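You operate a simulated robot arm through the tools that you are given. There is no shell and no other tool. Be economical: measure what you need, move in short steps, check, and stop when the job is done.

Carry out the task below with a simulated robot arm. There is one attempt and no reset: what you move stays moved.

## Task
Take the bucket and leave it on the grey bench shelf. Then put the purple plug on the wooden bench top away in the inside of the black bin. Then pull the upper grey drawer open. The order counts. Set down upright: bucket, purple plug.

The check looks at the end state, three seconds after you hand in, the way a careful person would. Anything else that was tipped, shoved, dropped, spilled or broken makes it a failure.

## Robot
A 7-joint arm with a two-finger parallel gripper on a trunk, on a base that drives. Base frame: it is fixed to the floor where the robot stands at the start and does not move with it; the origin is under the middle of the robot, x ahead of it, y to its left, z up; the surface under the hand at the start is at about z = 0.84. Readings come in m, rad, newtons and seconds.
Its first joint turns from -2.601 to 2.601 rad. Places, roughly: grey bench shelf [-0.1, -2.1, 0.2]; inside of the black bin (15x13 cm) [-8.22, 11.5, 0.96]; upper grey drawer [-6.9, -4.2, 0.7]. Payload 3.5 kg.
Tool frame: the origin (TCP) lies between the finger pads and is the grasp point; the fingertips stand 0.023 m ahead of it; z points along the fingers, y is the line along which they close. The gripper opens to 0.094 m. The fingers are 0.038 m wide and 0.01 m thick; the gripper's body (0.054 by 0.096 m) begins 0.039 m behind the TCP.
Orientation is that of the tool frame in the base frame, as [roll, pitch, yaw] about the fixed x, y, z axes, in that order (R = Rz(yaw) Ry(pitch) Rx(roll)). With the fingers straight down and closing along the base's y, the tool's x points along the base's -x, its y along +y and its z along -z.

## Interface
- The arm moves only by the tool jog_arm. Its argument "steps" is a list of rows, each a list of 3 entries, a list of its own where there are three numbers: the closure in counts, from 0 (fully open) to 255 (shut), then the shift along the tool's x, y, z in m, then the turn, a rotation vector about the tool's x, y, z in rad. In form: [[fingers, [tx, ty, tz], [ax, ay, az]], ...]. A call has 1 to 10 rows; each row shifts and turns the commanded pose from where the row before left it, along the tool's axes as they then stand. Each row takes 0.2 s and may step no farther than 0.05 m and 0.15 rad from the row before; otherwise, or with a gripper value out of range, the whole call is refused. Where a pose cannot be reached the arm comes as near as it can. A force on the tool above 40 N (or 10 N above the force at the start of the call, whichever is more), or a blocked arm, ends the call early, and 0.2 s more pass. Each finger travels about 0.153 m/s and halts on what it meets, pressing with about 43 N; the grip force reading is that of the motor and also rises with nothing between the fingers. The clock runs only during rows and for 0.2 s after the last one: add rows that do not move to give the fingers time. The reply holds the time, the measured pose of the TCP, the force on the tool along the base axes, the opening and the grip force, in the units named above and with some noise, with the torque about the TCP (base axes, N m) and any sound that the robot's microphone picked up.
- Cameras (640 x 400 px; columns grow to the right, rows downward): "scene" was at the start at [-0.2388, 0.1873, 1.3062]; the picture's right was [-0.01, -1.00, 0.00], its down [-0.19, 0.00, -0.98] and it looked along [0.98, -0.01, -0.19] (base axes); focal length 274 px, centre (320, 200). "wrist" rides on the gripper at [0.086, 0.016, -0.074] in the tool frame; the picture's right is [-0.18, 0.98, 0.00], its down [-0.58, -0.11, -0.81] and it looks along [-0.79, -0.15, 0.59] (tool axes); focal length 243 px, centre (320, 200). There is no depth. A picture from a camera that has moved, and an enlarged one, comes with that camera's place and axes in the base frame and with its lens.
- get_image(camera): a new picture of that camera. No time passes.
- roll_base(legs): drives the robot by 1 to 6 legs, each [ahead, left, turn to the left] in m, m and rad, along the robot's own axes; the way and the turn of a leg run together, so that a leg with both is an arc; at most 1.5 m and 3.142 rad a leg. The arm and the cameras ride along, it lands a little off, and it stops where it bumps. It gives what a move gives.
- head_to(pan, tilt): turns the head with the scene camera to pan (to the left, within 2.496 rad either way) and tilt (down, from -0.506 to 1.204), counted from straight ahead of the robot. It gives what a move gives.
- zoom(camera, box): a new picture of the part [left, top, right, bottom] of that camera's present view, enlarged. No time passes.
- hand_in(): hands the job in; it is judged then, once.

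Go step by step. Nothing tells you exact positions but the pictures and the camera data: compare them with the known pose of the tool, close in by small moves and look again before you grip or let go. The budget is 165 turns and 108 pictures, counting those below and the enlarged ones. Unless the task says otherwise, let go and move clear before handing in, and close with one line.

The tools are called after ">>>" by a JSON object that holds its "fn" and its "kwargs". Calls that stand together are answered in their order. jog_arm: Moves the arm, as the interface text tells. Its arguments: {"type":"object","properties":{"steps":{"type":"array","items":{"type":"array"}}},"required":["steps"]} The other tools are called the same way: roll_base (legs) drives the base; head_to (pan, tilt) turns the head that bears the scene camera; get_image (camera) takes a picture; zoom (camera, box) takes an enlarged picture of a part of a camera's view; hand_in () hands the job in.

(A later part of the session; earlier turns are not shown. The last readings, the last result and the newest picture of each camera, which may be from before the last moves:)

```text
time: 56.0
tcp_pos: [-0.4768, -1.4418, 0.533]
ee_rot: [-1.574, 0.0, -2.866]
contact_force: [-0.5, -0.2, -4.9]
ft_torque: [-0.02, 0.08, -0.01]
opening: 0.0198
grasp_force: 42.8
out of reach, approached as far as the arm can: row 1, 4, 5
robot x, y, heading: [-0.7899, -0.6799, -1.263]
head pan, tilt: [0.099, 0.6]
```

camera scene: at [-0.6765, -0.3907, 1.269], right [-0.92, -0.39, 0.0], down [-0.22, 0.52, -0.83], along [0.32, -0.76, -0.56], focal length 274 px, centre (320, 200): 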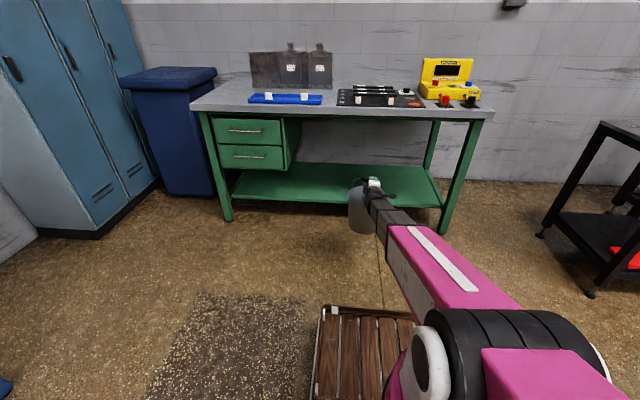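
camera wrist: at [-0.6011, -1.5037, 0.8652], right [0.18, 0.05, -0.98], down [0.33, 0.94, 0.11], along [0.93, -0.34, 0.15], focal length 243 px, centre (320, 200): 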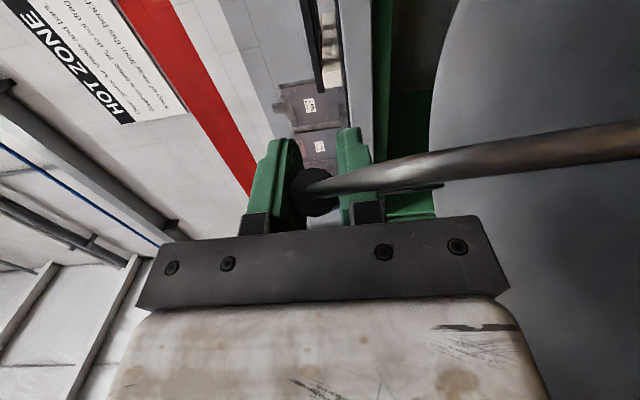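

Drawing in lets it go lower. I check the bucket's bottom against the shelf edge.

>>> {"fn": "get_image", "kwargs": {"camera": "scene"}}

>>> {"fn": "zoom", "kwargs": {"camera": "scene", "box": [200, 100, 500, 280]}}

```text
69 pictures are left
camera scene: at [-0.6765, -0.3907, 1.269], right [-0.92, -0.39, 0.0], down [-0.22, 0.52, -0.83], along [0.32, -0.76, -0.56], focal length 274 px, centre (320, 200)
```

scene: 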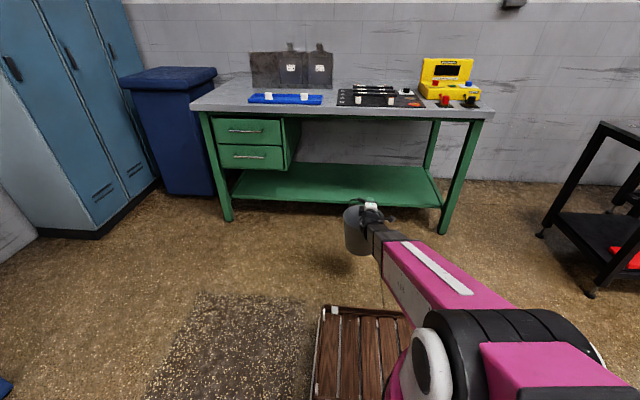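

```text
2.13 times, centred on (350, 190) of scene
camera zoom: at [-0.6765, -0.3907, 1.269], right [-0.92, -0.39, 0.0], down [-0.22, 0.52, -0.83], along [0.32, -0.76, -0.56], focal length 586 px, centre (256, 221)
```

zoom: 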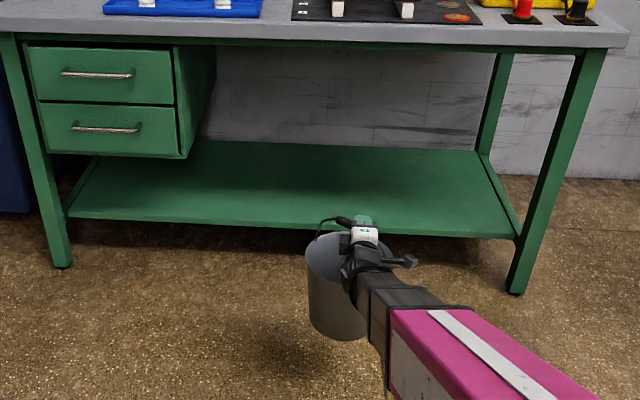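

The shelf front edge is at z≈0.21 and about 0.57 m deep. The bucket bottom is only a little above that, so I try pitching the hand down somewhat to get free of the arm limit.

>>> {"fn": "jog_arm", "kwargs": {"steps": [[255, [0, 0, 0], [-0.1, 0, 0]], [255, [0, 0, 0], [-0.1, 0, 0]], [255, [0, 0, 0], [-0.1, 0, 0]], [255, [0, -0.01, 0.03], [0, 0, 0]], [255, [0, -0.01, 0.03], [0, 0, 0]], [255, [0, -0.01, 0.03], [0, 0, 0]], [255, [0, 0, 0], [0, 0, 0]]]}}

>>> {"fn": "zoom", "kwargs": {"camera": "scene", "box": [200, 100, 500, 280]}}

```text
time: 57.6
tcp_pos: [-0.4481, -1.532, 0.5371]
ee_rot: [-1.872, 0.0, -2.855]
contact_force: [0.2, -0.4, -4.4]
ft_torque: [-0.21, 0.01, 0.02]
opening: 0.0199
grasp_force: 42.9
robot x, y, heading: [-0.7881, -0.6821, -1.269]
head pan, tilt: [0.099, 0.6]
```

```text
2.13 times, centred on (350, 190) of scene
camera zoom: at [-0.6765, -0.3907, 1.269], right [-0.92, -0.39, 0.0], down [-0.22, 0.52, -0.83], along [0.32, -0.76, -0.56], focal length 586 px, centre (256, 221)
```

zoom: 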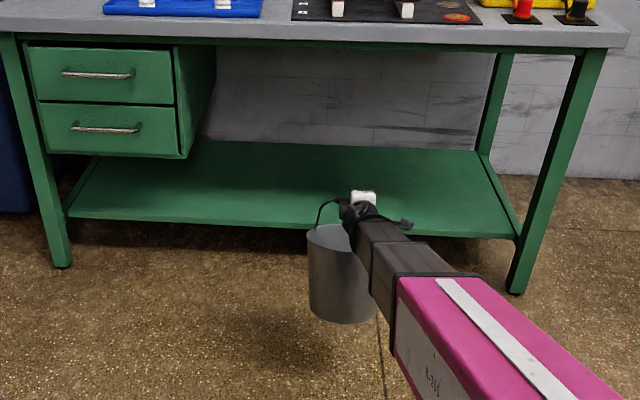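

The bucket stays level on its hinged bail and the arm is free again. I raise 2 cm for margin and drive it in over the shelf, in stages.

>>> {"fn": "jog_arm", "kwargs": {"steps": [[255, [0, -0.019, -0.006], [0, 0, 0]], [255, [0, 0, 0], [0, 0, 0]]]}}

>>> {"fn": "roll_base", "kwargs": {"legs": [[0.25, 0, 0]]}}

>>> {"fn": "zoom", "kwargs": {"camera": "scene", "box": [200, 60, 500, 300]}}

```text
time: 58.2
tcp_pos: [-0.4495, -1.5333, 0.5553]
ee_rot: [-1.873, 0.002, -2.854]
contact_force: [-0.4, 0.2, -4.6]
ft_torque: [-0.23, 0.06, 0.04]
opening: 0.0197
grasp_force: 43.0
robot x, y, heading: [-0.7941, -0.6794, -1.27]
head pan, tilt: [0.099, 0.6]
```

```text
time: 60.0
tcp_pos: [-0.3773, -1.7723, 0.5555]
ee_rot: [-1.871, 0.0, -2.858]
contact_force: [-0.6, -0.2, -4.0]
ft_torque: [-0.22, 0.03, -0.04]
opening: 0.0199
grasp_force: 42.6
robot x, y, heading: [-0.7181, -0.9153, -1.274]
head pan, tilt: [0.099, 0.6]
```

```text
1.67 times, centred on (350, 180) of scene
camera zoom: at [-0.6017, -0.6289, 1.269], right [-0.92, -0.39, 0.0], down [-0.22, 0.52, -0.83], along [0.32, -0.76, -0.56], focal length 458 px, centre (270, 233)
```

zoom: 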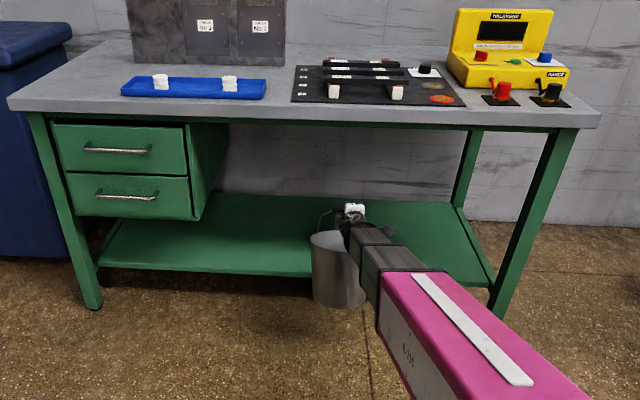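

The bottom has about 5–6 cm clearance over the shelf edge. I drive in the rest.

>>> {"fn": "roll_base", "kwargs": {"legs": [[0.15, 0, 0]]}}

>>> {"fn": "get_image", "kwargs": {"camera": "scene"}}

>>> {"fn": "get_image", "kwargs": {"camera": "wrist"}}

```text
time: 61.4
tcp_pos: [-0.3321, -1.9173, 0.5559]
ee_rot: [-1.872, 0.0, -2.857]
contact_force: [-0.1, -0.2, -4.8]
ft_torque: [-0.2, 0.03, 0.0]
opening: 0.0197
grasp_force: 43.0
robot x, y, heading: [-0.6727, -1.0624, -1.27]
head pan, tilt: [0.099, 0.6]
```

```text
65 pictures are left
camera scene: at [-0.5571, -0.7747, 1.269], right [-0.92, -0.39, 0.0], down [-0.22, 0.52, -0.83], along [0.32, -0.76, -0.56], focal length 274 px, centre (320, 200)
```

scene: 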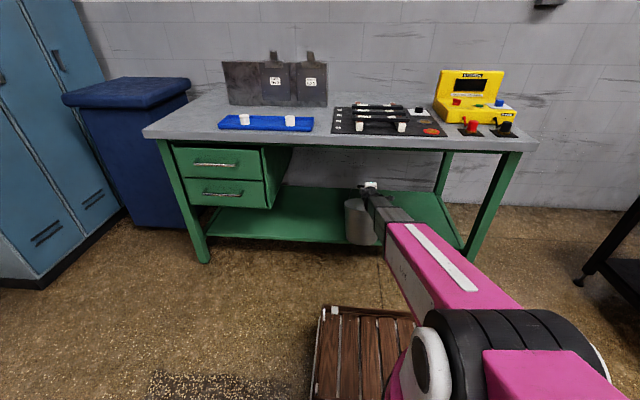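

```text
64 pictures are left
camera wrist: at [-0.4356, -1.8687, 0.562], right [0.09, 0.33, -0.94], down [0.35, 0.87, 0.34], along [0.93, -0.36, -0.03], focal length 243 px, centre (320, 200)
```

wrist: 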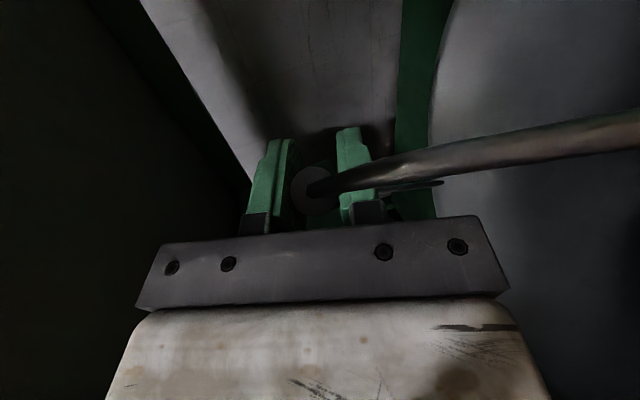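

The bucket is passing the front edge freely. Another 16 cm brings it well onto the shelf.

>>> {"fn": "roll_base", "kwargs": {"legs": [[0.16, 0, 0]]}}

>>> {"fn": "jog_arm", "kwargs": {"steps": [[255, [0, 0.019, 0.006], [0, 0, 0]], [255, [0, 0.0143, 0.0045], [0, 0, 0]], [255, [0, 0, 0], [0, 0, 0]]]}}

>>> {"fn": "zoom", "kwargs": {"camera": "scene", "box": [200, 60, 500, 300]}}

```text
time: 62.8
tcp_pos: [-0.2775, -2.0715, 0.5543]
ee_rot: [-1.873, 0.0, -2.849]
contact_force: [-0.3, 0.0, -3.8]
ft_torque: [-0.22, 0.01, 0.05]
opening: 0.0193
grasp_force: 42.9
robot x, y, heading: [-0.6252, -1.2182, -1.264]
head pan, tilt: [0.099, 0.6]
```

```text
time: 63.6
tcp_pos: [-0.2779, -2.0709, 0.52]
ee_rot: [-1.873, 0.001, -2.853]
contact_force: [0.2, -0.8, -4.3]
ft_torque: [-0.25, 0.01, -0.02]
opening: 0.0197
grasp_force: 43.1
robot x, y, heading: [-0.6256, -1.2153, -1.265]
head pan, tilt: [0.099, 0.6]
```

```text
1.67 times, centred on (350, 180) of scene
camera zoom: at [-0.51, -0.9298, 1.269], right [-0.92, -0.4, 0.0], down [-0.22, 0.52, -0.83], along [0.33, -0.76, -0.56], focal length 458 px, centre (270, 233)
```

zoom: 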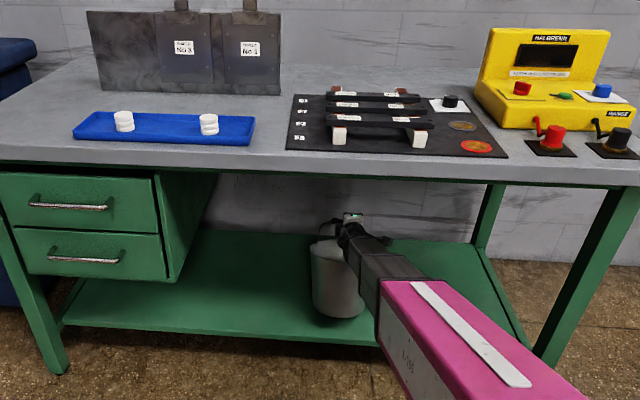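

The bucket hangs over the shelf behind the front edge. I lower in small steps, watching the force.

>>> {"fn": "jog_arm", "kwargs": {"steps": [[255, [0, 0.0096, 0.003], [0, 0, 0]], [255, [0, 0.0096, 0.003], [0, 0, 0]], [255, [0, 0, 0], [0, 0, 0]]]}}

>>> {"fn": "jog_arm", "kwargs": {"steps": [[255, [0, 0.0076, 0.0024], [0, 0, 0]], [255, [0, 0, 0], [0, 0, 0]]]}}

>>> {"fn": "jog_arm", "kwargs": {"steps": [[255, [0, 0.0048, 0.0015], [0, 0, 0]], [255, [0, 0, 0], [0, 0, 0]]]}}

```text
time: 64.4
tcp_pos: [-0.2781, -2.0703, 0.4997]
ee_rot: [-1.873, 0.0, -2.848]
contact_force: [0.6, -0.2, -4.3]
ft_torque: [-0.18, 0.01, -0.02]
opening: 0.0196
grasp_force: 43.2
robot x, y, heading: [-0.6268, -1.2171, -1.258]
head pan, tilt: [0.099, 0.6]
```

```text
time: 65.0
tcp_pos: [-0.2785, -2.0709, 0.4938]
ee_rot: [-1.873, 0.001, -2.849]
contact_force: [-0.5, -1.3, -3.9]
ft_torque: [-0.21, 0.02, -0.01]
opening: 0.0194
grasp_force: 43.6
robot x, y, heading: [-0.6277, -1.217, -1.267]
head pan, tilt: [0.099, 0.6]
```

```text
time: 65.6
tcp_pos: [-0.2782, -2.0703, 0.4877]
ee_rot: [-1.874, 0.0, -2.851]
contact_force: [0.2, 0.4, -4.5]
ft_torque: [-0.21, 0.02, -0.03]
opening: 0.0195
grasp_force: 42.8
robot x, y, heading: [-0.6256, -1.2171, -1.261]
head pan, tilt: [0.099, 0.6]
```

>>> {"fn": "jog_arm", "kwargs": {"steps": [[255, [0, 0.0048, 0.0015], [0, 0, 0]], [255, [0, 0, 0], [0, 0, 0]]]}}

>>> {"fn": "jog_arm", "kwargs": {"steps": [[255, [0, 0.0048, 0.0015], [0, 0, 0]], [255, [0, 0, 0], [0, 0, 0]]]}}

>>> {"fn": "zoom", "kwargs": {"camera": "scene", "box": [270, 140, 450, 280]}}

```text
time: 66.2
tcp_pos: [-0.2773, -2.0715, 0.4826]
ee_rot: [-1.872, 0.0, -2.849]
contact_force: [0.1, 0.0, -4.2]
ft_torque: [-0.23, 0.05, 0.01]
opening: 0.0197
grasp_force: 43.1
robot x, y, heading: [-0.6285, -1.2176, -1.267]
head pan, tilt: [0.099, 0.6]
```

```text
time: 66.8
tcp_pos: [-0.2769, -2.0703, 0.4787]
ee_rot: [-1.87, -0.001, -2.852]
contact_force: [-0.7, 1.2, 4.2]
ft_torque: [0.08, -0.02, 0.03]
opening: 0.0197
grasp_force: 43.3
robot x, y, heading: [-0.6256, -1.2121, -1.267]
head pan, tilt: [0.099, 0.6]
```

```text
2.86 times, centred on (360, 210) of scene
camera zoom: at [-0.5101, -0.9296, 1.2689], right [-0.92, -0.4, 0.0], down [-0.22, 0.52, -0.83], along [0.33, -0.76, -0.56], focal length 784 px, centre (206, 171)
```

zoom: 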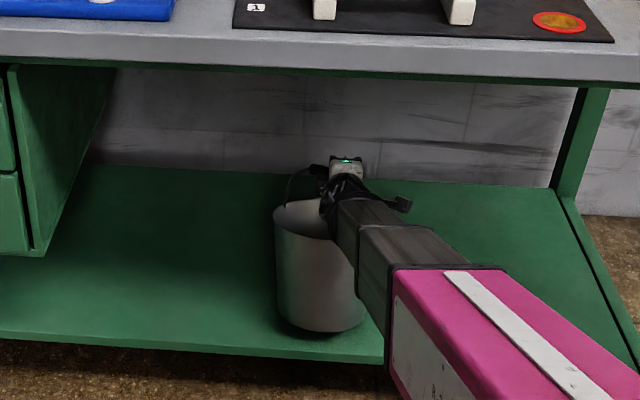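

Force flipped upward: the bucket has landed on the shelf. I open the fingers and check before withdrawing.

>>> {"fn": "jog_arm", "kwargs": {"steps": [[200, [0, -0.001, 0], [0, 0, 0]], [120, [0, 0, 0], [0, 0, 0]], [0, [0, 0, 0], [0, 0, 0]], [0, [0, 0, 0], [0, 0, 0]], [0, [0, 0, 0], [0, 0, 0]]]}}

>>> {"fn": "get_image", "kwargs": {"camera": "wrist"}}

>>> {"fn": "zoom", "kwargs": {"camera": "scene", "box": [270, 140, 450, 280]}}

```text
time: 68.0
tcp_pos: [-0.2768, -2.0721, 0.4795]
ee_rot: [-1.874, 0.0, -2.848]
contact_force: [-0.6, 0.6, 1.5]
ft_torque: [0.07, -0.01, 0.05]
opening: 0.0939
grasp_force: 0.1
robot x, y, heading: [-0.6251, -1.2173, -1.264]
head pan, tilt: [0.099, 0.6]
```

```text
61 pictures are left
camera wrist: at [-0.3812, -2.0232, 0.4854], right [0.09, 0.33, -0.94], down [0.35, 0.87, 0.34], along [0.93, -0.36, -0.03], focal length 243 px, centre (320, 200)
```

wrist: 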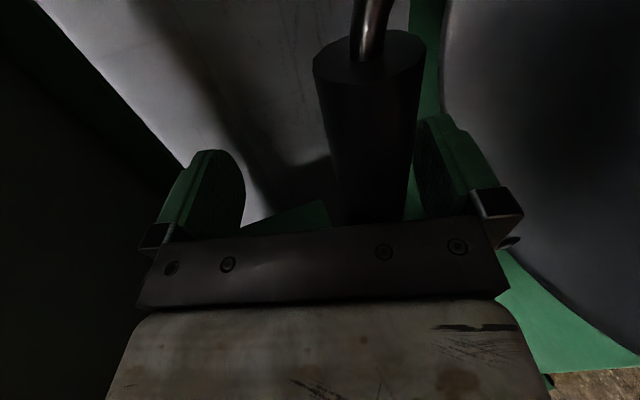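

```text
2.86 times, centred on (360, 210) of scene
camera zoom: at [-0.51, -0.9297, 1.269], right [-0.92, -0.4, 0.0], down [-0.22, 0.52, -0.83], along [0.33, -0.76, -0.56], focal length 784 px, centre (206, 171)
```

zoom: 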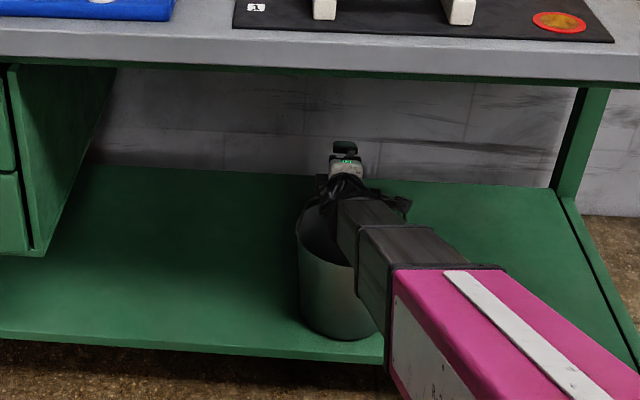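

The bucket is on the shelf and turned a bit as it was released; the handle is free between the open fingers. I withdraw straight back in small steps.

>>> {"fn": "jog_arm", "kwargs": {"steps": [[0, [0, 0.003, -0.0095], [0, 0, 0]], [0, [0, 0.003, -0.0095], [0, 0, 0]], [0, [0, 0.003, -0.0095], [0, 0, 0]]]}}

>>> {"fn": "get_image", "kwargs": {"camera": "wrist"}}

>>> {"fn": "zoom", "kwargs": {"camera": "scene", "box": [270, 140, 450, 280]}}

```text
time: 68.8
tcp_pos: [-0.285, -2.0423, 0.4774]
ee_rot: [-1.873, 0.001, -2.851]
contact_force: [-0.2, -0.6, 0.1]
ft_torque: [0.01, -0.03, 0.02]
opening: 0.0941
grasp_force: 0.1
robot x, y, heading: [-0.6269, -1.2176, -1.264]
head pan, tilt: [0.099, 0.6]
```

```text
59 pictures are left
camera wrist: at [-0.3893, -1.9946, 0.4847], right [0.09, 0.33, -0.94], down [0.35, 0.87, 0.34], along [0.93, -0.36, -0.03], focal length 243 px, centre (320, 200)
```

wrist: 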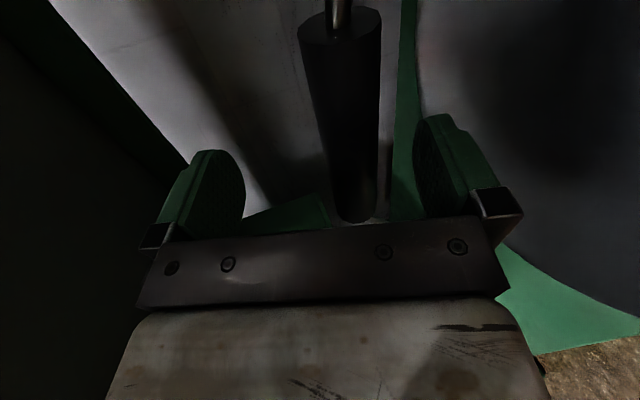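

```text
2.86 times, centred on (360, 210) of scene
camera zoom: at [-0.51, -0.9298, 1.269], right [-0.92, -0.4, 0.0], down [-0.22, 0.52, -0.83], along [0.33, -0.76, -0.56], focal length 784 px, centre (206, 171)
```

zoom: 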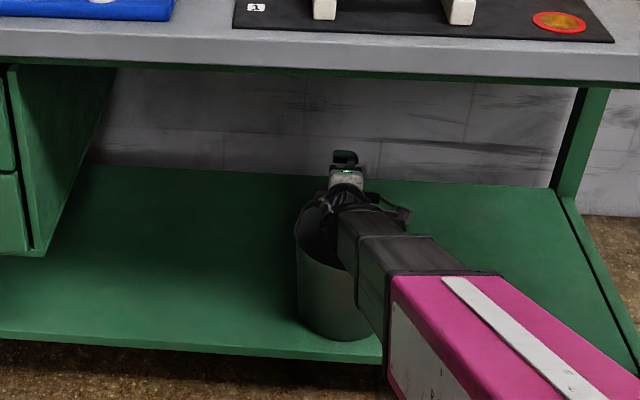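

Contact force is zero and the handle is clear. I continue straight back.

>>> {"fn": "jog_arm", "kwargs": {"steps": [[0, [0, 0.006, -0.019], [0, 0, 0]], [0, [0, 0.006, -0.019], [0, 0, 0]], [0, [0, 0.006, -0.019], [0, 0, 0]], [0, [0, 0.006, -0.019], [0, 0, 0]]]}}

>>> {"fn": "get_image", "kwargs": {"camera": "wrist"}}

```text
time: 69.8
tcp_pos: [-0.3087, -1.9664, 0.4785]
ee_rot: [-1.874, 0.001, -2.85]
contact_force: [0.9, 0.0, 0.6]
ft_torque: [0.03, 0.01, 0.0]
opening: 0.0938
grasp_force: 0.1
robot x, y, heading: [-0.6254, -1.2194, -1.265]
head pan, tilt: [0.099, 0.6]
```

```text
57 pictures are left
camera wrist: at [-0.4131, -1.9184, 0.4854], right [0.09, 0.33, -0.94], down [0.35, 0.87, 0.34], along [0.93, -0.36, -0.03], focal length 243 px, centre (320, 200)
```

wrist: 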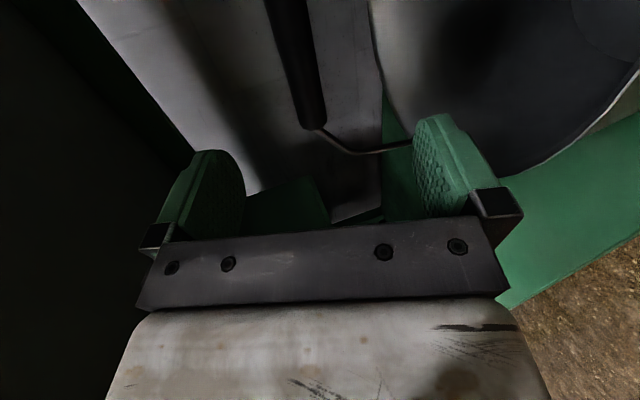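

Clean separation. Now I drive back clear of the bench and check the bucket.

>>> {"fn": "roll_base", "kwargs": {"legs": [[-0.5, 0, 0]]}}

>>> {"fn": "zoom", "kwargs": {"camera": "scene", "box": [200, 60, 500, 260]}}

```text
time: 72.7
tcp_pos: [-0.4609, -1.5005, 0.4784]
ee_rot: [-1.873, -0.001, -2.855]
contact_force: [-0.9, -0.3, 0.5]
ft_torque: [-0.02, 0.02, -0.04]
opening: 0.0942
grasp_force: 0.0
robot x, y, heading: [-0.7688, -0.7509, -1.267]
head pan, tilt: [0.099, 0.6]
```

```text
2.00 times, centred on (350, 160) of scene
camera zoom: at [-0.6558, -0.4628, 1.269], right [-0.92, -0.39, 0.0], down [-0.22, 0.52, -0.83], along [0.32, -0.76, -0.56], focal length 549 px, centre (260, 280)
```

zoom: 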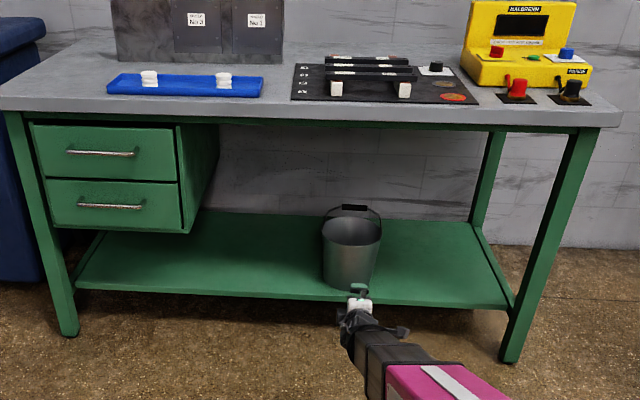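

The bucket stands upright on the shelf. Next the purple plug, so I raise the arm and turn the tool back to a forward-and-down posture.

>>> {"fn": "jog_arm", "kwargs": {"steps": [[0, [0, -0.0382, -0.0118], [0, 0, 0]], [0, [0, -0.0382, -0.0118], [0, 0, 0]], [0, [0, -0.0382, -0.0118], [0, 0, 0]], [0, [0, -0.0382, -0.0118], [0, 0, 0]], [0, [0, -0.0382, -0.0118], [0, 0, 0]], [0, [0, -0.0382, -0.0118], [0, 0, 0]], [0, [0, -0.0382, -0.0118], [0, 0, 0]], [0, [0, -0.0382, -0.0118], [0, 0, 0]], [0, [0, -0.0382, -0.0118], [0, 0, 0]], [0, [0, -0.0382, -0.0118], [0, 0, 0]]]}}

>>> {"fn": "jog_arm", "kwargs": {"steps": [[0, [0, -0.0382, -0.0118], [0, 0, 0]], [0, [0, -0.0382, -0.0118], [0, 0, 0]], [0, [0, -0.0382, -0.0118], [0, 0, 0]], [0, [0, -0.0382, -0.0118], [0, 0, 0]], [0, [0, -0.0382, -0.0118], [0, 0, 0]], [0, [0, 0, 0], [-0.022, 0.022, 0.1415]], [0, [0, 0, 0], [-0.022, 0.022, 0.1415]], [0, [0, 0, 0], [-0.022, 0.022, 0.1415]], [0, [0, 0, 0], [-0.022, 0.022, 0.1415]], [0, [0, 0, 0], [-0.022, 0.022, 0.1415]]]}}

>>> {"fn": "jog_arm", "kwargs": {"steps": [[0, [0, 0, 0], [-0.022, 0.022, 0.1415]], [0, [0, 0, 0], [-0.022, 0.022, 0.1415]], [0, [0, 0, 0], [-0.022, 0.022, 0.1415]], [0, [0, 0, 0], [-0.022, 0.022, 0.1415]], [0, [0, 0, 0], [-0.022, 0.022, 0.1415]], [0, [0, 0, 0], [-0.022, 0.022, 0.1415]], [0, [0, 0, 0], [0, 0, 0]], [0, [0, 0, 0], [0, 0, 0]]]}}

>>> {"fn": "head_to", "kwargs": {"pan": 1.3, "tilt": 0.4}}

>>> {"fn": "get_image", "kwargs": {"camera": "scene"}}

```text
time: 74.9
tcp_pos: [-0.46, -1.5014, 0.8786]
ee_rot: [-1.872, -0.001, -2.855]
contact_force: [-0.9, -0.3, -0.4]
ft_torque: [0.01, -0.01, -0.02]
opening: 0.0938
grasp_force: 0.0
robot x, y, heading: [-0.7713, -0.7494, -1.27]
head pan, tilt: [0.099, 0.6]
```

```text
time: 77.1
tcp_pos: [-0.4583, -1.502, 1.0792]
ee_rot: [-2.117, 0.611, 3.023]
contact_force: [-0.2, -0.7, -0.1]
ft_torque: [0.01, 0.01, 0.0]
opening: 0.0939
grasp_force: 0.1
robot x, y, heading: [-0.7731, -0.7468, -1.27]
head pan, tilt: [0.099, 0.6]
```

```text
time: 78.9
tcp_pos: [-0.46, -1.5012, 1.0795]
ee_rot: [3.141, 0.961, 1.855]
contact_force: [-0.9, 0.6, 0.2]
ft_torque: [-0.02, 0.04, -0.01]
opening: 0.0939
grasp_force: 0.1
robot x, y, heading: [-0.7724, -0.7517, -1.27]
head pan, tilt: [0.099, 0.6]
```

```text
time: 80.3
tcp_pos: [-0.4593, -1.502, 1.0787]
ee_rot: [3.141, 0.962, 1.857]
contact_force: [0.5, 0.5, 0.1]
ft_torque: [-0.01, 0.03, 0.02]
opening: 0.094
grasp_force: 0.0
robot x, y, heading: [-0.7729, -0.7499, -1.269]
head pan, tilt: [1.3, 0.4]
```

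```text
55 pictures are left
camera scene: at [-0.5979, -0.3786, 1.2872], right [0.03, -1.0, 0.0], down [-0.39, -0.01, -0.92], along [0.92, 0.03, -0.39], focal length 274 px, centre (320, 200)
```

scene: 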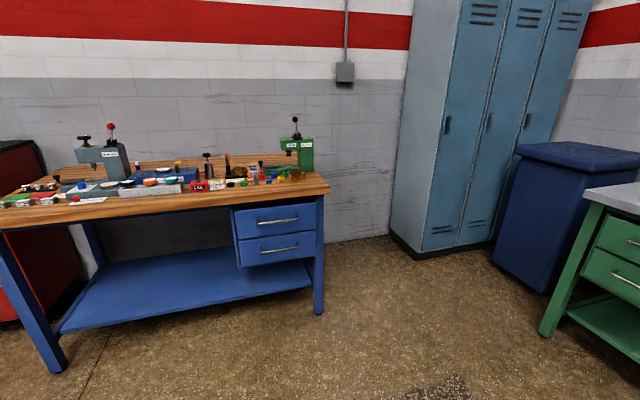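

I turn and drive back to the wooden bench, stopping short of the plug's place with the hand drawn in and raised.

>>> {"fn": "jog_arm", "kwargs": {"steps": [[0, [0.006, 0, -0.044], [0, 0, 0]], [0, [0.006, 0, -0.044], [0, 0, 0]], [0, [0.006, 0, -0.044], [0, 0, 0]], [0, [0.006, 0, -0.044], [0, 0, 0]], [0, [0.006, 0, -0.044], [0, 0, 0]]]}}

>>> {"fn": "roll_base", "kwargs": {"legs": [[0, 0, 0.79], [0, 0, 0.785], [0.6, 0.735, 0], [0.26, 0, 0]]}}

>>> {"fn": "head_to", "kwargs": {"pan": 0.2, "tilt": 0.45}}

>>> {"fn": "get_image", "kwargs": {"camera": "scene"}}

>>> {"fn": "get_image", "kwargs": {"camera": "wrist"}}

```text
time: 81.5
tcp_pos: [-0.5146, -1.3115, 1.1766]
ee_rot: [-3.14, 0.962, 1.857]
contact_force: [-0.3, 0.0, 0.2]
ft_torque: [0.0, -0.01, 0.02]
opening: 0.094
grasp_force: 0.1
robot x, y, heading: [-0.7723, -0.7517, -1.267]
head pan, tilt: [1.3, 0.4]
```

```text
time: 92.1
tcp_pos: [0.3818, 0.4595, 1.1753]
ee_rot: [-3.141, 0.961, -2.866]
contact_force: [0.7, -0.2, -0.8]
ft_torque: [0.02, 0.02, 0.0]
opening: 0.0941
grasp_force: 0.1
robot x, y, heading: [-0.1828, 0.2042, 0.289]
head pan, tilt: [1.3, 0.4]
```

```text
time: 93.4
tcp_pos: [0.3811, 0.4598, 1.1773]
ee_rot: [-3.141, 0.961, -2.866]
contact_force: [0.3, 0.5, 0.0]
ft_torque: [-0.01, 0.03, -0.01]
opening: 0.0939
grasp_force: 0.0
robot x, y, heading: [-0.1818, 0.2088, 0.292]
head pan, tilt: [0.201, 0.45]
```

```text
54 pictures are left
camera scene: at [-0.4738, 0.3362, 1.2825], right [0.47, -0.88, 0.0], down [-0.38, -0.21, -0.9], along [0.79, 0.43, -0.44], focal length 274 px, centre (320, 200)
```

scene: 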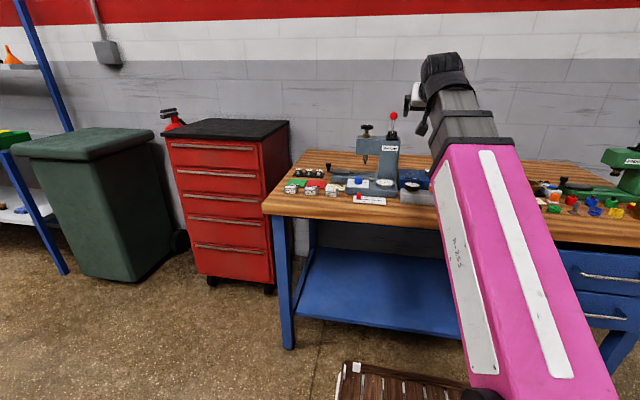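

```text
53 pictures are left
camera wrist: at [0.2709, 0.4446, 1.1478], right [-0.17, 0.97, 0.15], down [-0.29, -0.19, 0.94], along [0.94, 0.11, 0.31], focal length 243 px, centre (320, 200)
```

wrist: 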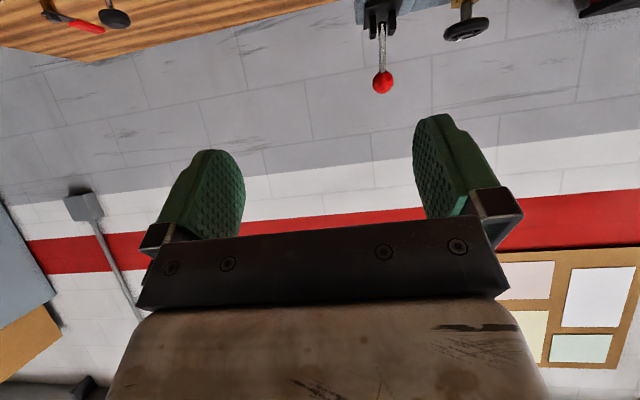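

The arm is in place short of the bench, and the red lever sits directly between me and the plug. I'll come at the plug from its right with the tool tilted, so I move up to the bench and turn the tool left and down.

>>> {"fn": "roll_base", "kwargs": {"legs": [[0, -0.05, 0], [0.2, 0, 0]]}}

>>> {"fn": "jog_arm", "kwargs": {"steps": [[0, [0, 0, 0], [0, 0.131, 0]], [0, [0, 0, 0], [0, 0.131, 0]], [0, [0, 0, 0], [-0.0872, 0, -0.1039]], [0, [0, 0, 0], [-0.0872, 0, -0.1039]], [0, [0, 0, 0], [-0.0872, 0, -0.1039]], [0, [0, 0, 0], [-0.0872, 0, -0.1039]], [0, [0, 0, 0], [-0.0872, 0, -0.1039]], [0, [0, 0, 0], [0, 0, 0]]]}}

>>> {"fn": "get_image", "kwargs": {"camera": "wrist"}}

>>> {"fn": "get_image", "kwargs": {"camera": "scene"}}

```text
time: 95.5
tcp_pos: [0.5849, 0.4677, 1.1761]
ee_rot: [3.142, 0.96, -2.864]
contact_force: [0.2, 0.1, 0.4]
ft_torque: [-0.02, -0.03, 0.01]
opening: 0.0937
grasp_force: 0.0
robot x, y, heading: [0.0227, 0.2159, 0.295]
head pan, tilt: [0.201, 0.45]
```

```text
time: 97.3
tcp_pos: [0.5836, 0.4684, 1.1752]
ee_rot: [-3.14, 0.699, -2.187]
contact_force: [0.0, 0.3, 0.1]
ft_torque: [-0.06, 0.01, -0.01]
opening: 0.0939
grasp_force: 0.1
robot x, y, heading: [0.0187, 0.2135, 0.296]
head pan, tilt: [0.201, 0.45]
```

```text
52 pictures are left
camera wrist: at [0.5057, 0.3845, 1.1775], right [-0.72, 0.68, 0.12], down [0.05, -0.12, 0.99], along [0.69, 0.72, 0.06], focal length 243 px, centre (320, 200)
```

wrist: 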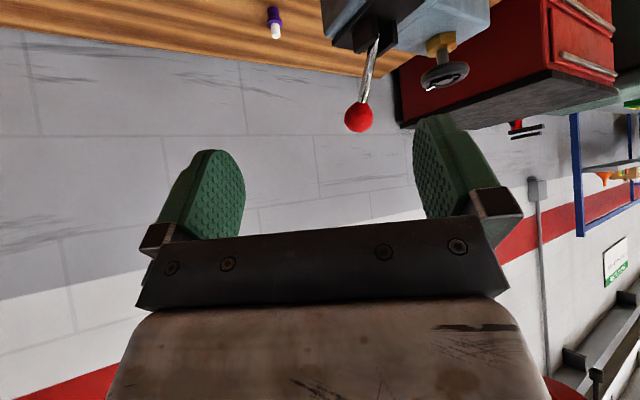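

```text
51 pictures are left
camera scene: at [-0.2706, 0.3444, 1.2825], right [0.47, -0.88, 0.0], down [-0.38, -0.21, -0.9], along [0.79, 0.43, -0.44], focal length 274 px, centre (320, 200)
```

scene: 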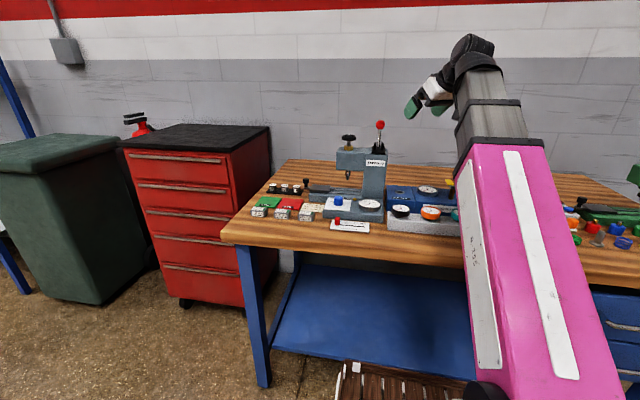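

The plug is in clear view: purple body, white tip up, near (0.865, 0.695). I zoom in to measure it.

>>> {"fn": "zoom", "kwargs": {"camera": "wrist", "box": [235, 0, 315, 50]}}

```text
8.00 times, centred on (275, 25) of wrist
camera zoom: at [0.5057, 0.3845, 1.1775], right [-0.72, 0.68, 0.12], down [0.05, -0.12, 0.99], along [0.69, 0.72, 0.06], focal length 1941 px, centre (680, 1600)
```

zoom: 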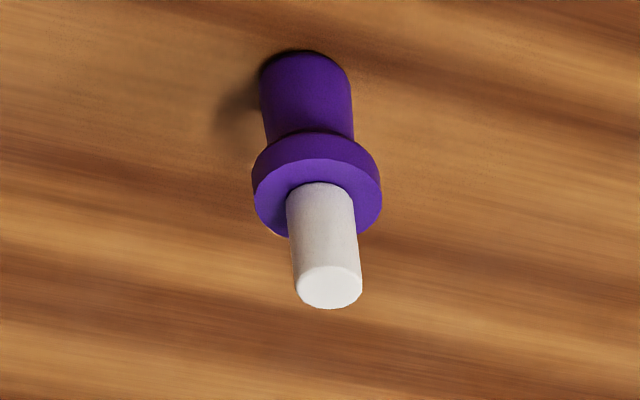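

The plug is about 49 mm tall: a 20 mm base, a 30 mm flange at z≈0.865 and a white pin on top. I'll grip the flange with a steeper tool, so I shift the base slightly right and finish the yaw and tilt.

>>> {"fn": "roll_base", "kwargs": {"legs": [[0.02, -0.08, 0]]}}

>>> {"fn": "jog_arm", "kwargs": {"steps": [[0, [0, 0, 0], [-0.0872, 0, -0.1039]], [0, [0, 0, 0], [-0.0872, 0, -0.1039]], [0, [0, 0, 0], [-0.0872, 0, -0.1039]], [0, [0, 0, 0], [-0.0872, 0, -0.1039]], [0, [0, 0, 0], [0, 0.117, 0]], [0, [0, 0, 0], [0, 0.117, 0]], [0, [0, 0, 0], [0, 0.117, 0]], [0, [0, 0, 0], [0, 0, 0]]]}}

>>> {"fn": "get_image", "kwargs": {"camera": "wrist"}}

```text
time: 98.4
tcp_pos: [0.6276, 0.397, 1.1759]
ee_rot: [3.14, 0.698, -2.183]
contact_force: [-0.1, 0.9, -0.1]
ft_torque: [0.03, 0.02, -0.03]
opening: 0.0939
grasp_force: 0.0
robot x, y, heading: [0.0663, 0.1442, 0.295]
head pan, tilt: [0.201, 0.45]
```

```text
time: 100.2
tcp_pos: [0.6275, 0.398, 1.1763]
ee_rot: [3.14, 0.345, -1.643]
contact_force: [0.1, -0.4, -1.2]
ft_torque: [-0.01, 0.01, 0.0]
opening: 0.0939
grasp_force: 0.0
robot x, y, heading: [0.0642, 0.1444, 0.298]
head pan, tilt: [0.201, 0.45]
```

```text
49 pictures are left
camera wrist: at [0.6033, 0.2922, 1.2173], right [-0.97, 0.24, 0.06], down [0.13, 0.27, 0.96], along [0.21, 0.93, -0.29], focal length 243 px, centre (320, 200)
```

wrist: 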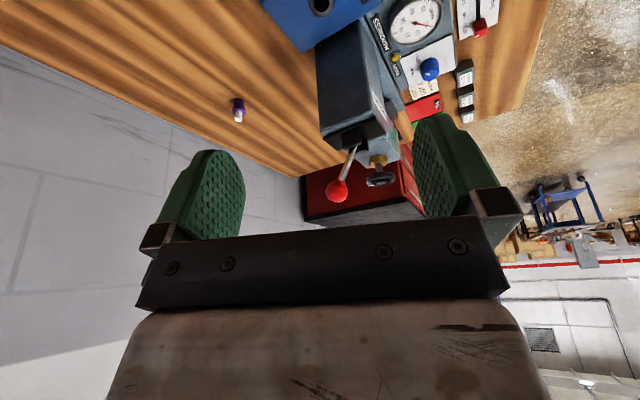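

I move the hand forward past the lever at safe height, then left toward the plug.

>>> {"fn": "jog_arm", "kwargs": {"steps": [[0, [-0.0032, -0.0474, 0.0012], [0, 0, 0]], [0, [-0.0032, -0.0474, 0.0012], [0, 0, 0]], [0, [-0.0032, -0.0474, 0.0012], [0, 0, 0]], [0, [-0.0032, -0.0474, 0.0012], [0, 0, 0]], [0, [-0.0032, -0.0474, 0.0012], [0, 0, 0]], [0, [-0.04, 0.003, 0.0143], [0, 0, 0]], [0, [-0.04, 0.003, 0.0143], [0, 0, 0]], [0, [-0.04, 0.003, 0.0143], [0, 0, 0]], [0, [-0.04, 0.003, 0.0143], [0, 0, 0]], [0, [-0.01, 0.001, 0.0036], [0, 0, 0]]]}}

>>> {"fn": "get_image", "kwargs": {"camera": "wrist"}}

>>> {"fn": "get_image", "kwargs": {"camera": "scene"}}

```text
time: 102.4
tcp_pos: [0.8653, 0.5784, 1.1764]
ee_rot: [3.141, 0.347, -1.642]
contact_force: [0.3, 0.0, -0.4]
ft_torque: [0.03, -0.04, 0.0]
opening: 0.0942
grasp_force: 0.1
robot x, y, heading: [0.0647, 0.1441, 0.293]
head pan, tilt: [0.201, 0.45]
```

```text
48 pictures are left
camera wrist: at [0.842, 0.4735, 1.2172], right [-0.97, 0.24, 0.06], down [0.13, 0.26, 0.96], along [0.22, 0.93, -0.29], focal length 243 px, centre (320, 200)
```

wrist: 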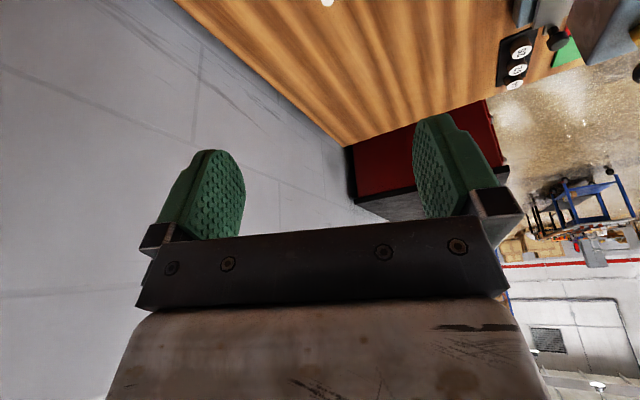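

```text
47 pictures are left
camera scene: at [-0.2276, 0.2719, 1.2825], right [0.48, -0.88, 0.0], down [-0.38, -0.21, -0.9], along [0.79, 0.43, -0.44], focal length 274 px, centre (320, 200)
```

scene: 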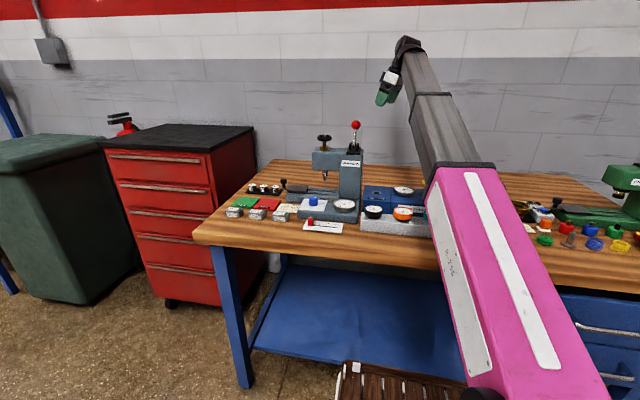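

The plug's white tip is just at the frame's edge, confirming (0.867, 0.695). I come over it and partly down.

>>> {"fn": "jog_arm", "kwargs": {"steps": [[0, [-0.0099, 0.0017, 0.0418], [0, 0, 0]], [0, [-0.0099, 0.0017, 0.0418], [0, 0, 0]], [0, [-0.0099, 0.0017, 0.0418], [0, 0, 0]], [0, [-0.0099, 0.0015, 0.0418], [0, 0, 0]], [0, [-0.0099, 0.0015, 0.0418], [0, 0, 0]], [0, [0, 0, 0], [0, 0, 0]]]}}

>>> {"fn": "get_image", "kwargs": {"camera": "wrist"}}

```text
time: 103.8
tcp_pos: [0.8675, 0.696, 0.9944]
ee_rot: [-3.141, 0.347, -1.642]
contact_force: [0.2, 0.5, 1.0]
ft_torque: [0.0, -0.03, -0.02]
opening: 0.0941
grasp_force: 0.1
robot x, y, heading: [0.0685, 0.1442, 0.296]
head pan, tilt: [0.201, 0.45]
```

```text
46 pictures are left
camera wrist: at [0.8437, 0.5905, 1.0351], right [-0.97, 0.24, 0.06], down [0.13, 0.26, 0.96], along [0.22, 0.93, -0.29], focal length 243 px, centre (320, 200)
```

wrist: 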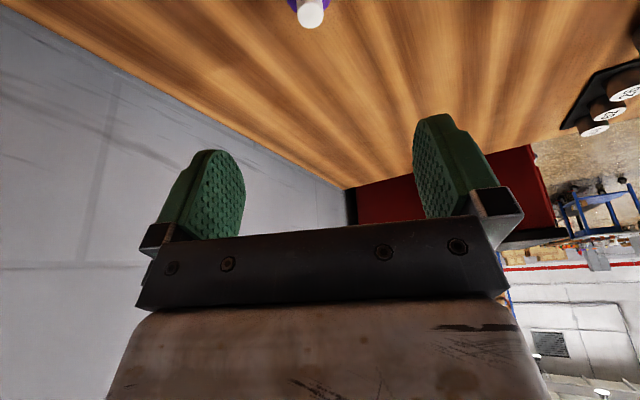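

Still well aligned. I lower in two stages to the flange height.

>>> {"fn": "jog_arm", "kwargs": {"steps": [[0, [0.0134, 0, 0.0373], [0, 0, 0]], [0, [0.0134, 0, 0.0373], [0, 0, 0]], [0, [0, 0, 0], [0, 0, 0]]]}}

>>> {"fn": "get_image", "kwargs": {"camera": "wrist"}}

```text
time: 104.6
tcp_pos: [0.8657, 0.6993, 0.9195]
ee_rot: [3.141, 0.348, -1.641]
contact_force: [-0.1, 0.3, -0.3]
ft_torque: [0.0, -0.01, 0.02]
opening: 0.0941
grasp_force: 0.0
robot x, y, heading: [0.0628, 0.1467, 0.298]
head pan, tilt: [0.201, 0.45]
```

```text
45 pictures are left
camera wrist: at [0.8426, 0.594, 0.9603], right [-0.97, 0.24, 0.06], down [0.13, 0.26, 0.96], along [0.22, 0.93, -0.29], focal length 243 px, centre (320, 200)
```

wrist: 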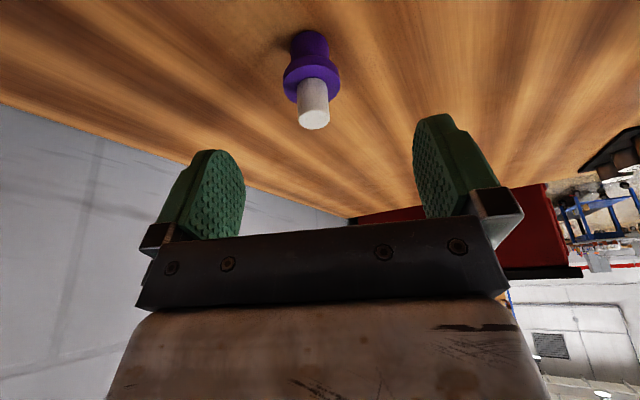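

Plug at (0.866, 0.690), so I correct 8 mm back in y while lowering the rest.

>>> {"fn": "jog_arm", "kwargs": {"steps": [[0, [0.0113, 0, 0.0198], [0, 0, 0]], [0, [0.0113, 0, 0.0198], [0, 0, 0]], [0, [0, 0, 0], [0, 0, 0]]]}}

>>> {"fn": "get_image", "kwargs": {"camera": "wrist"}}

```text
time: 105.4
tcp_pos: [0.8659, 0.6924, 0.8751]
ee_rot: [3.141, 0.349, -1.64]
contact_force: [0.0, 0.4, -0.2]
ft_torque: [0.0, -0.01, -0.04]
opening: 0.094
grasp_force: 0.0
robot x, y, heading: [0.065, 0.1444, 0.298]
head pan, tilt: [0.201, 0.45]
```

```text
44 pictures are left
camera wrist: at [0.8418, 0.5865, 0.9143], right [-0.97, 0.24, 0.06], down [0.13, 0.26, 0.96], along [0.21, 0.93, -0.29], focal length 243 px, centre (320, 200)
```

wrist: 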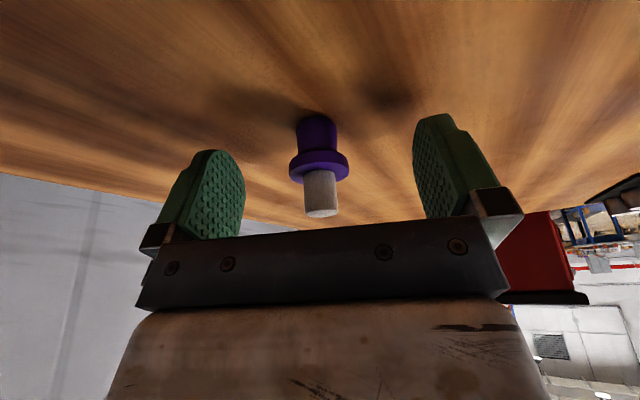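

The flange is between the pads. Closing.

>>> {"fn": "jog_arm", "kwargs": {"steps": [[120, [0, 0, 0], [0, 0, 0]], [180, [0, 0, 0], [0, 0, 0]], [255, [0, 0, 0], [0, 0, 0]], [255, [0, 0, 0], [0, 0, 0]], [255, [0, 0, 0], [0, 0, 0]]]}}

>>> {"fn": "get_image", "kwargs": {"camera": "wrist"}}

```text
time: 106.6
tcp_pos: [0.8652, 0.692, 0.8745]
ee_rot: [3.141, 0.347, -1.64]
contact_force: [0.0, 0.4, 0.3]
ft_torque: [0.01, 0.02, 0.01]
opening: 0.0269
grasp_force: 43.2
robot x, y, heading: [0.061, 0.1428, 0.293]
head pan, tilt: [0.201, 0.45]
```

```text
43 pictures are left
camera wrist: at [0.8418, 0.5865, 0.9145], right [-0.97, 0.24, 0.06], down [0.13, 0.26, 0.96], along [0.22, 0.93, -0.29], focal length 243 px, centre (320, 200)
```

wrist: 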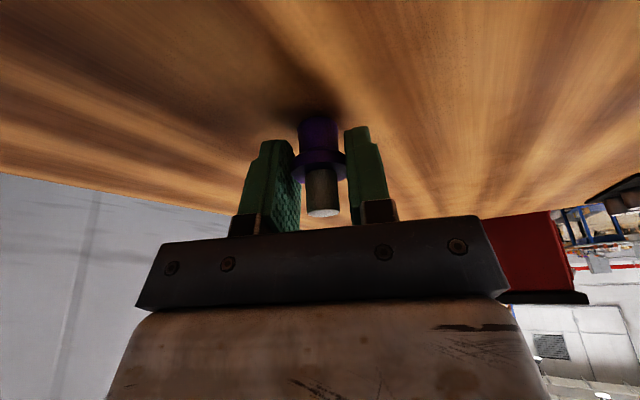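

Gripped at 27 mm on the flange. I lift.

>>> {"fn": "jog_arm", "kwargs": {"steps": [[255, [-0.0051, 0, -0.0141], [0, 0, 0]], [255, [-0.0101, 0, -0.0282], [0, 0, 0]], [255, [-0.0135, 0, -0.0376], [0, 0, 0]], [255, [-0.0135, 0, -0.0376], [0, 0, 0]], [255, [-0.0135, 0, -0.0376], [0, 0, 0]], [255, [-0.0135, 0, -0.0376], [0, 0, 0]], [255, [0, 0, 0], [0, 0, 0]]]}}

>>> {"fn": "get_image", "kwargs": {"camera": "wrist"}}

```text
time: 108.2
tcp_pos: [0.8643, 0.6879, 1.077]
ee_rot: [3.141, 0.348, -1.644]
contact_force: [0.8, 0.2, 0.5]
ft_torque: [0.03, 0.0, 0.01]
opening: 0.0267
grasp_force: 43.0
robot x, y, heading: [0.0645, 0.143, 0.301]
head pan, tilt: [0.201, 0.45]
```

```text
42 pictures are left
camera wrist: at [0.8416, 0.5817, 1.1179], right [-0.97, 0.24, 0.06], down [0.13, 0.26, 0.96], along [0.22, 0.93, -0.29], focal length 243 px, centre (320, 200)
```

wrist: 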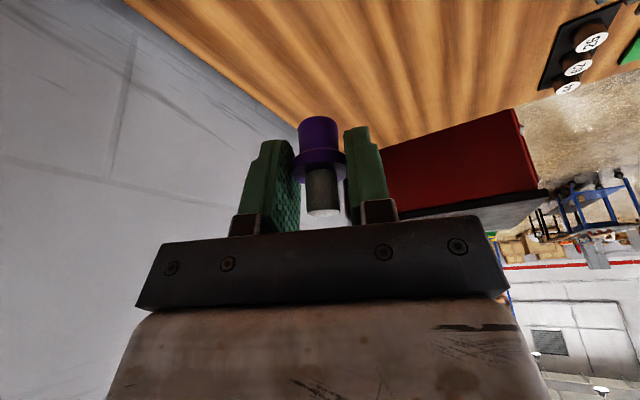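

The plug came up upright. I retrace the path: up, right past the lever, then back.

>>> {"fn": "jog_arm", "kwargs": {"steps": [[255, [-0.0169, 0, -0.047], [0, 0, 0]], [255, [-0.0169, 0, -0.047], [0, 0, 0]], [255, [0.04, -0.003, -0.0143], [0, 0, 0]], [255, [0.04, -0.003, -0.0143], [0, 0, 0]], [255, [0.04, -0.003, -0.0143], [0, 0, 0]], [255, [0.04, -0.003, -0.0143], [0, 0, 0]], [255, [0.04, -0.003, -0.0143], [0, 0, 0]], [255, [0.04, -0.003, -0.0143], [0, 0, 0]], [255, [0.04, -0.003, -0.0143], [0, 0, 0]]]}}

>>> {"fn": "jog_arm", "kwargs": {"steps": [[255, [0.003, 0.045, -0.0012], [0, 0, 0]], [255, [0.003, 0.045, -0.0012], [0, 0, 0]], [255, [0.003, 0.045, -0.0012], [0, 0, 0]], [255, [0.003, 0.045, -0.0012], [0, 0, 0]], [255, [0.003, 0.045, -0.0012], [0, 0, 0]], [255, [0, 0, 0], [0.05, 0, 0.13]], [255, [0, 0, 0], [0.05, 0, 0.13]], [255, [0, 0, 0], [0.05, 0, 0.13]], [255, [0, 0, 0], [0.05, 0, 0.13]], [255, [0, 0, 0], [0, 0, 0]]]}}

```text
time: 110.2
tcp_pos: [0.8624, 0.3916, 1.1774]
ee_rot: [3.14, 0.348, -1.641]
contact_force: [-0.4, -0.2, -0.5]
ft_torque: [-0.01, 0.04, 0.0]
opening: 0.0265
grasp_force: 43.1
robot x, y, heading: [0.064, 0.1442, 0.294]
head pan, tilt: [0.201, 0.45]
```

```text
time: 112.4
tcp_pos: [0.6401, 0.3904, 1.1775]
ee_rot: [-3.13, 0.351, -2.197]
contact_force: [0.6, 0.2, 0.3]
ft_torque: [0.02, -0.01, 0.0]
opening: 0.0264
grasp_force: 42.9
robot x, y, heading: [0.0637, 0.1462, 0.29]
head pan, tilt: [0.201, 0.45]
```

The plug is held and clear of the bench. I turn the hand forward, back off, face the far bin, and drive the first stretch, which looks open in the earlier view.

>>> {"fn": "jog_arm", "kwargs": {"steps": [[255, [0, 0, 0], [0.05, 0, 0.13]], [255, [0, 0, 0], [0.05, 0, 0.13]], [255, [0, 0, 0], [0.05, 0, 0.13]], [255, [0, 0, 0], [0.05, 0, 0.13]], [255, [0, 0, 0], [0, 0, 0]]]}}

>>> {"fn": "roll_base", "kwargs": {"legs": [[-0.5, 0, 0], [0, 0, 0.94], [0, 0, 0.937]]}}

>>> {"fn": "head_to", "kwargs": {"pan": 0.15, "tilt": 0.2}}

>>> {"fn": "get_image", "kwargs": {"camera": "scene"}}

```text
time: 113.6
tcp_pos: [0.6382, 0.3901, 1.177]
ee_rot: [-3.125, 0.358, -2.752]
contact_force: [0.3, -0.1, -0.6]
ft_torque: [-0.01, 0.02, -0.03]
opening: 0.0265
grasp_force: 43.5
robot x, y, heading: [0.064, 0.1469, 0.291]
head pan, tilt: [0.201, 0.45]
```

```text
time: 121.3
tcp_pos: [-0.8155, 0.4708, 1.1769]
ee_rot: [-3.125, 0.358, -0.87]
contact_force: [0.1, 0.0, -1.3]
ft_torque: [0.03, -0.02, 0.0]
opening: 0.0274
grasp_force: 43.1
robot x, y, heading: [-0.4066, -0.0048, 2.176]
head pan, tilt: [0.201, 0.45]
```

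```text
time: 122.1
tcp_pos: [-0.8142, 0.4713, 1.1768]
ee_rot: [-3.125, 0.357, -0.87]
contact_force: [-0.1, -0.8, 0.5]
ft_torque: [0.03, 0.0, 0.02]
opening: 0.0276
grasp_force: 43.4
robot x, y, heading: [-0.4064, 0.0011, 2.176]
head pan, tilt: [0.15, 0.201]
```

```text
41 pictures are left
camera scene: at [-0.4416, -0.315, 1.3057], right [0.73, 0.68, 0.0], down [0.14, -0.15, -0.98], along [-0.67, 0.71, -0.2], focal length 274 px, centre (320, 200)
```

scene: 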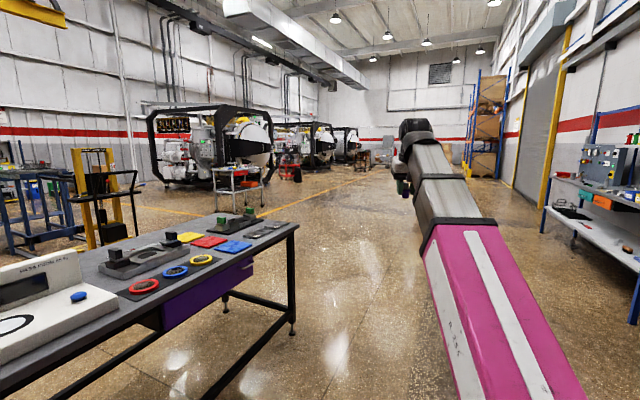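

The corridor ahead is free; the table edge stays about 0.4 m to the left. I drive ahead, drifting a bit right.

>>> {"fn": "roll_base", "kwargs": {"legs": [[1.5, -0.2, 0], [1.5, 0, 0], [1.5, 0, 0], [1.5, 0, 0]]}}

>>> {"fn": "head_to", "kwargs": {"pan": 0.25, "tilt": 0.2}}

>>> {"fn": "get_image", "kwargs": {"camera": "scene"}}

```text
refused: leg 1 is longer than a leg can be; nothing moved
```

```text
time: 122.7
tcp_pos: [-0.8146, 0.4718, 1.1764]
ee_rot: [-3.126, 0.356, -0.87]
contact_force: [-0.1, 0.1, -0.4]
ft_torque: [0.02, 0.03, 0.01]
opening: 0.0276
grasp_force: 43.5
robot x, y, heading: [-0.4057, -0.0001, 2.172]
head pan, tilt: [0.25, 0.201]
```

```text
40 pictures are left
camera scene: at [-0.448, -0.3217, 1.3057], right [0.66, 0.75, 0.0], down [0.15, -0.13, -0.98], along [-0.74, 0.64, -0.2], focal length 274 px, centre (320, 200)
```

scene: 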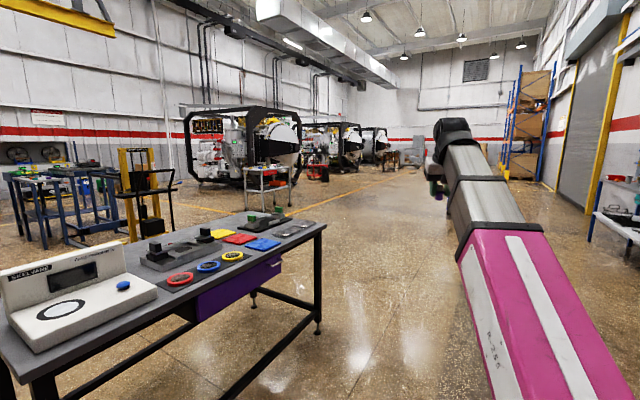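

The first leg was too long by a hair. I repeat it within the limit.

>>> {"fn": "roll_base", "kwargs": {"legs": [[1.4, -0.2, 0], [1.5, 0, 0], [1.5, 0, 0], [1.5, 0, 0]]}}

>>> {"fn": "get_image", "kwargs": {"camera": "scene"}}

```text
time: 150.6
tcp_pos: [-4.1627, 5.2554, 1.1762]
ee_rot: [-3.124, 0.357, -0.792]
contact_force: [-0.3, -0.2, -1.0]
ft_torque: [0.02, 0.06, 0.02]
opening: 0.0274
grasp_force: 42.7
robot x, y, heading: [-3.7191, 4.8166, 2.25]
head pan, tilt: [0.25, 0.201]
```

```text
39 pictures are left
camera scene: at [-3.7367, 4.4922, 1.3057], right [0.6, 0.8, 0.0], down [0.16, -0.12, -0.98], along [-0.79, 0.59, -0.2], focal length 274 px, centre (320, 200)
```

scene: 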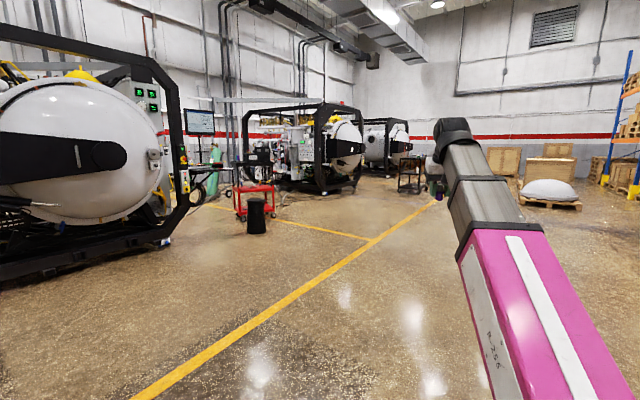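

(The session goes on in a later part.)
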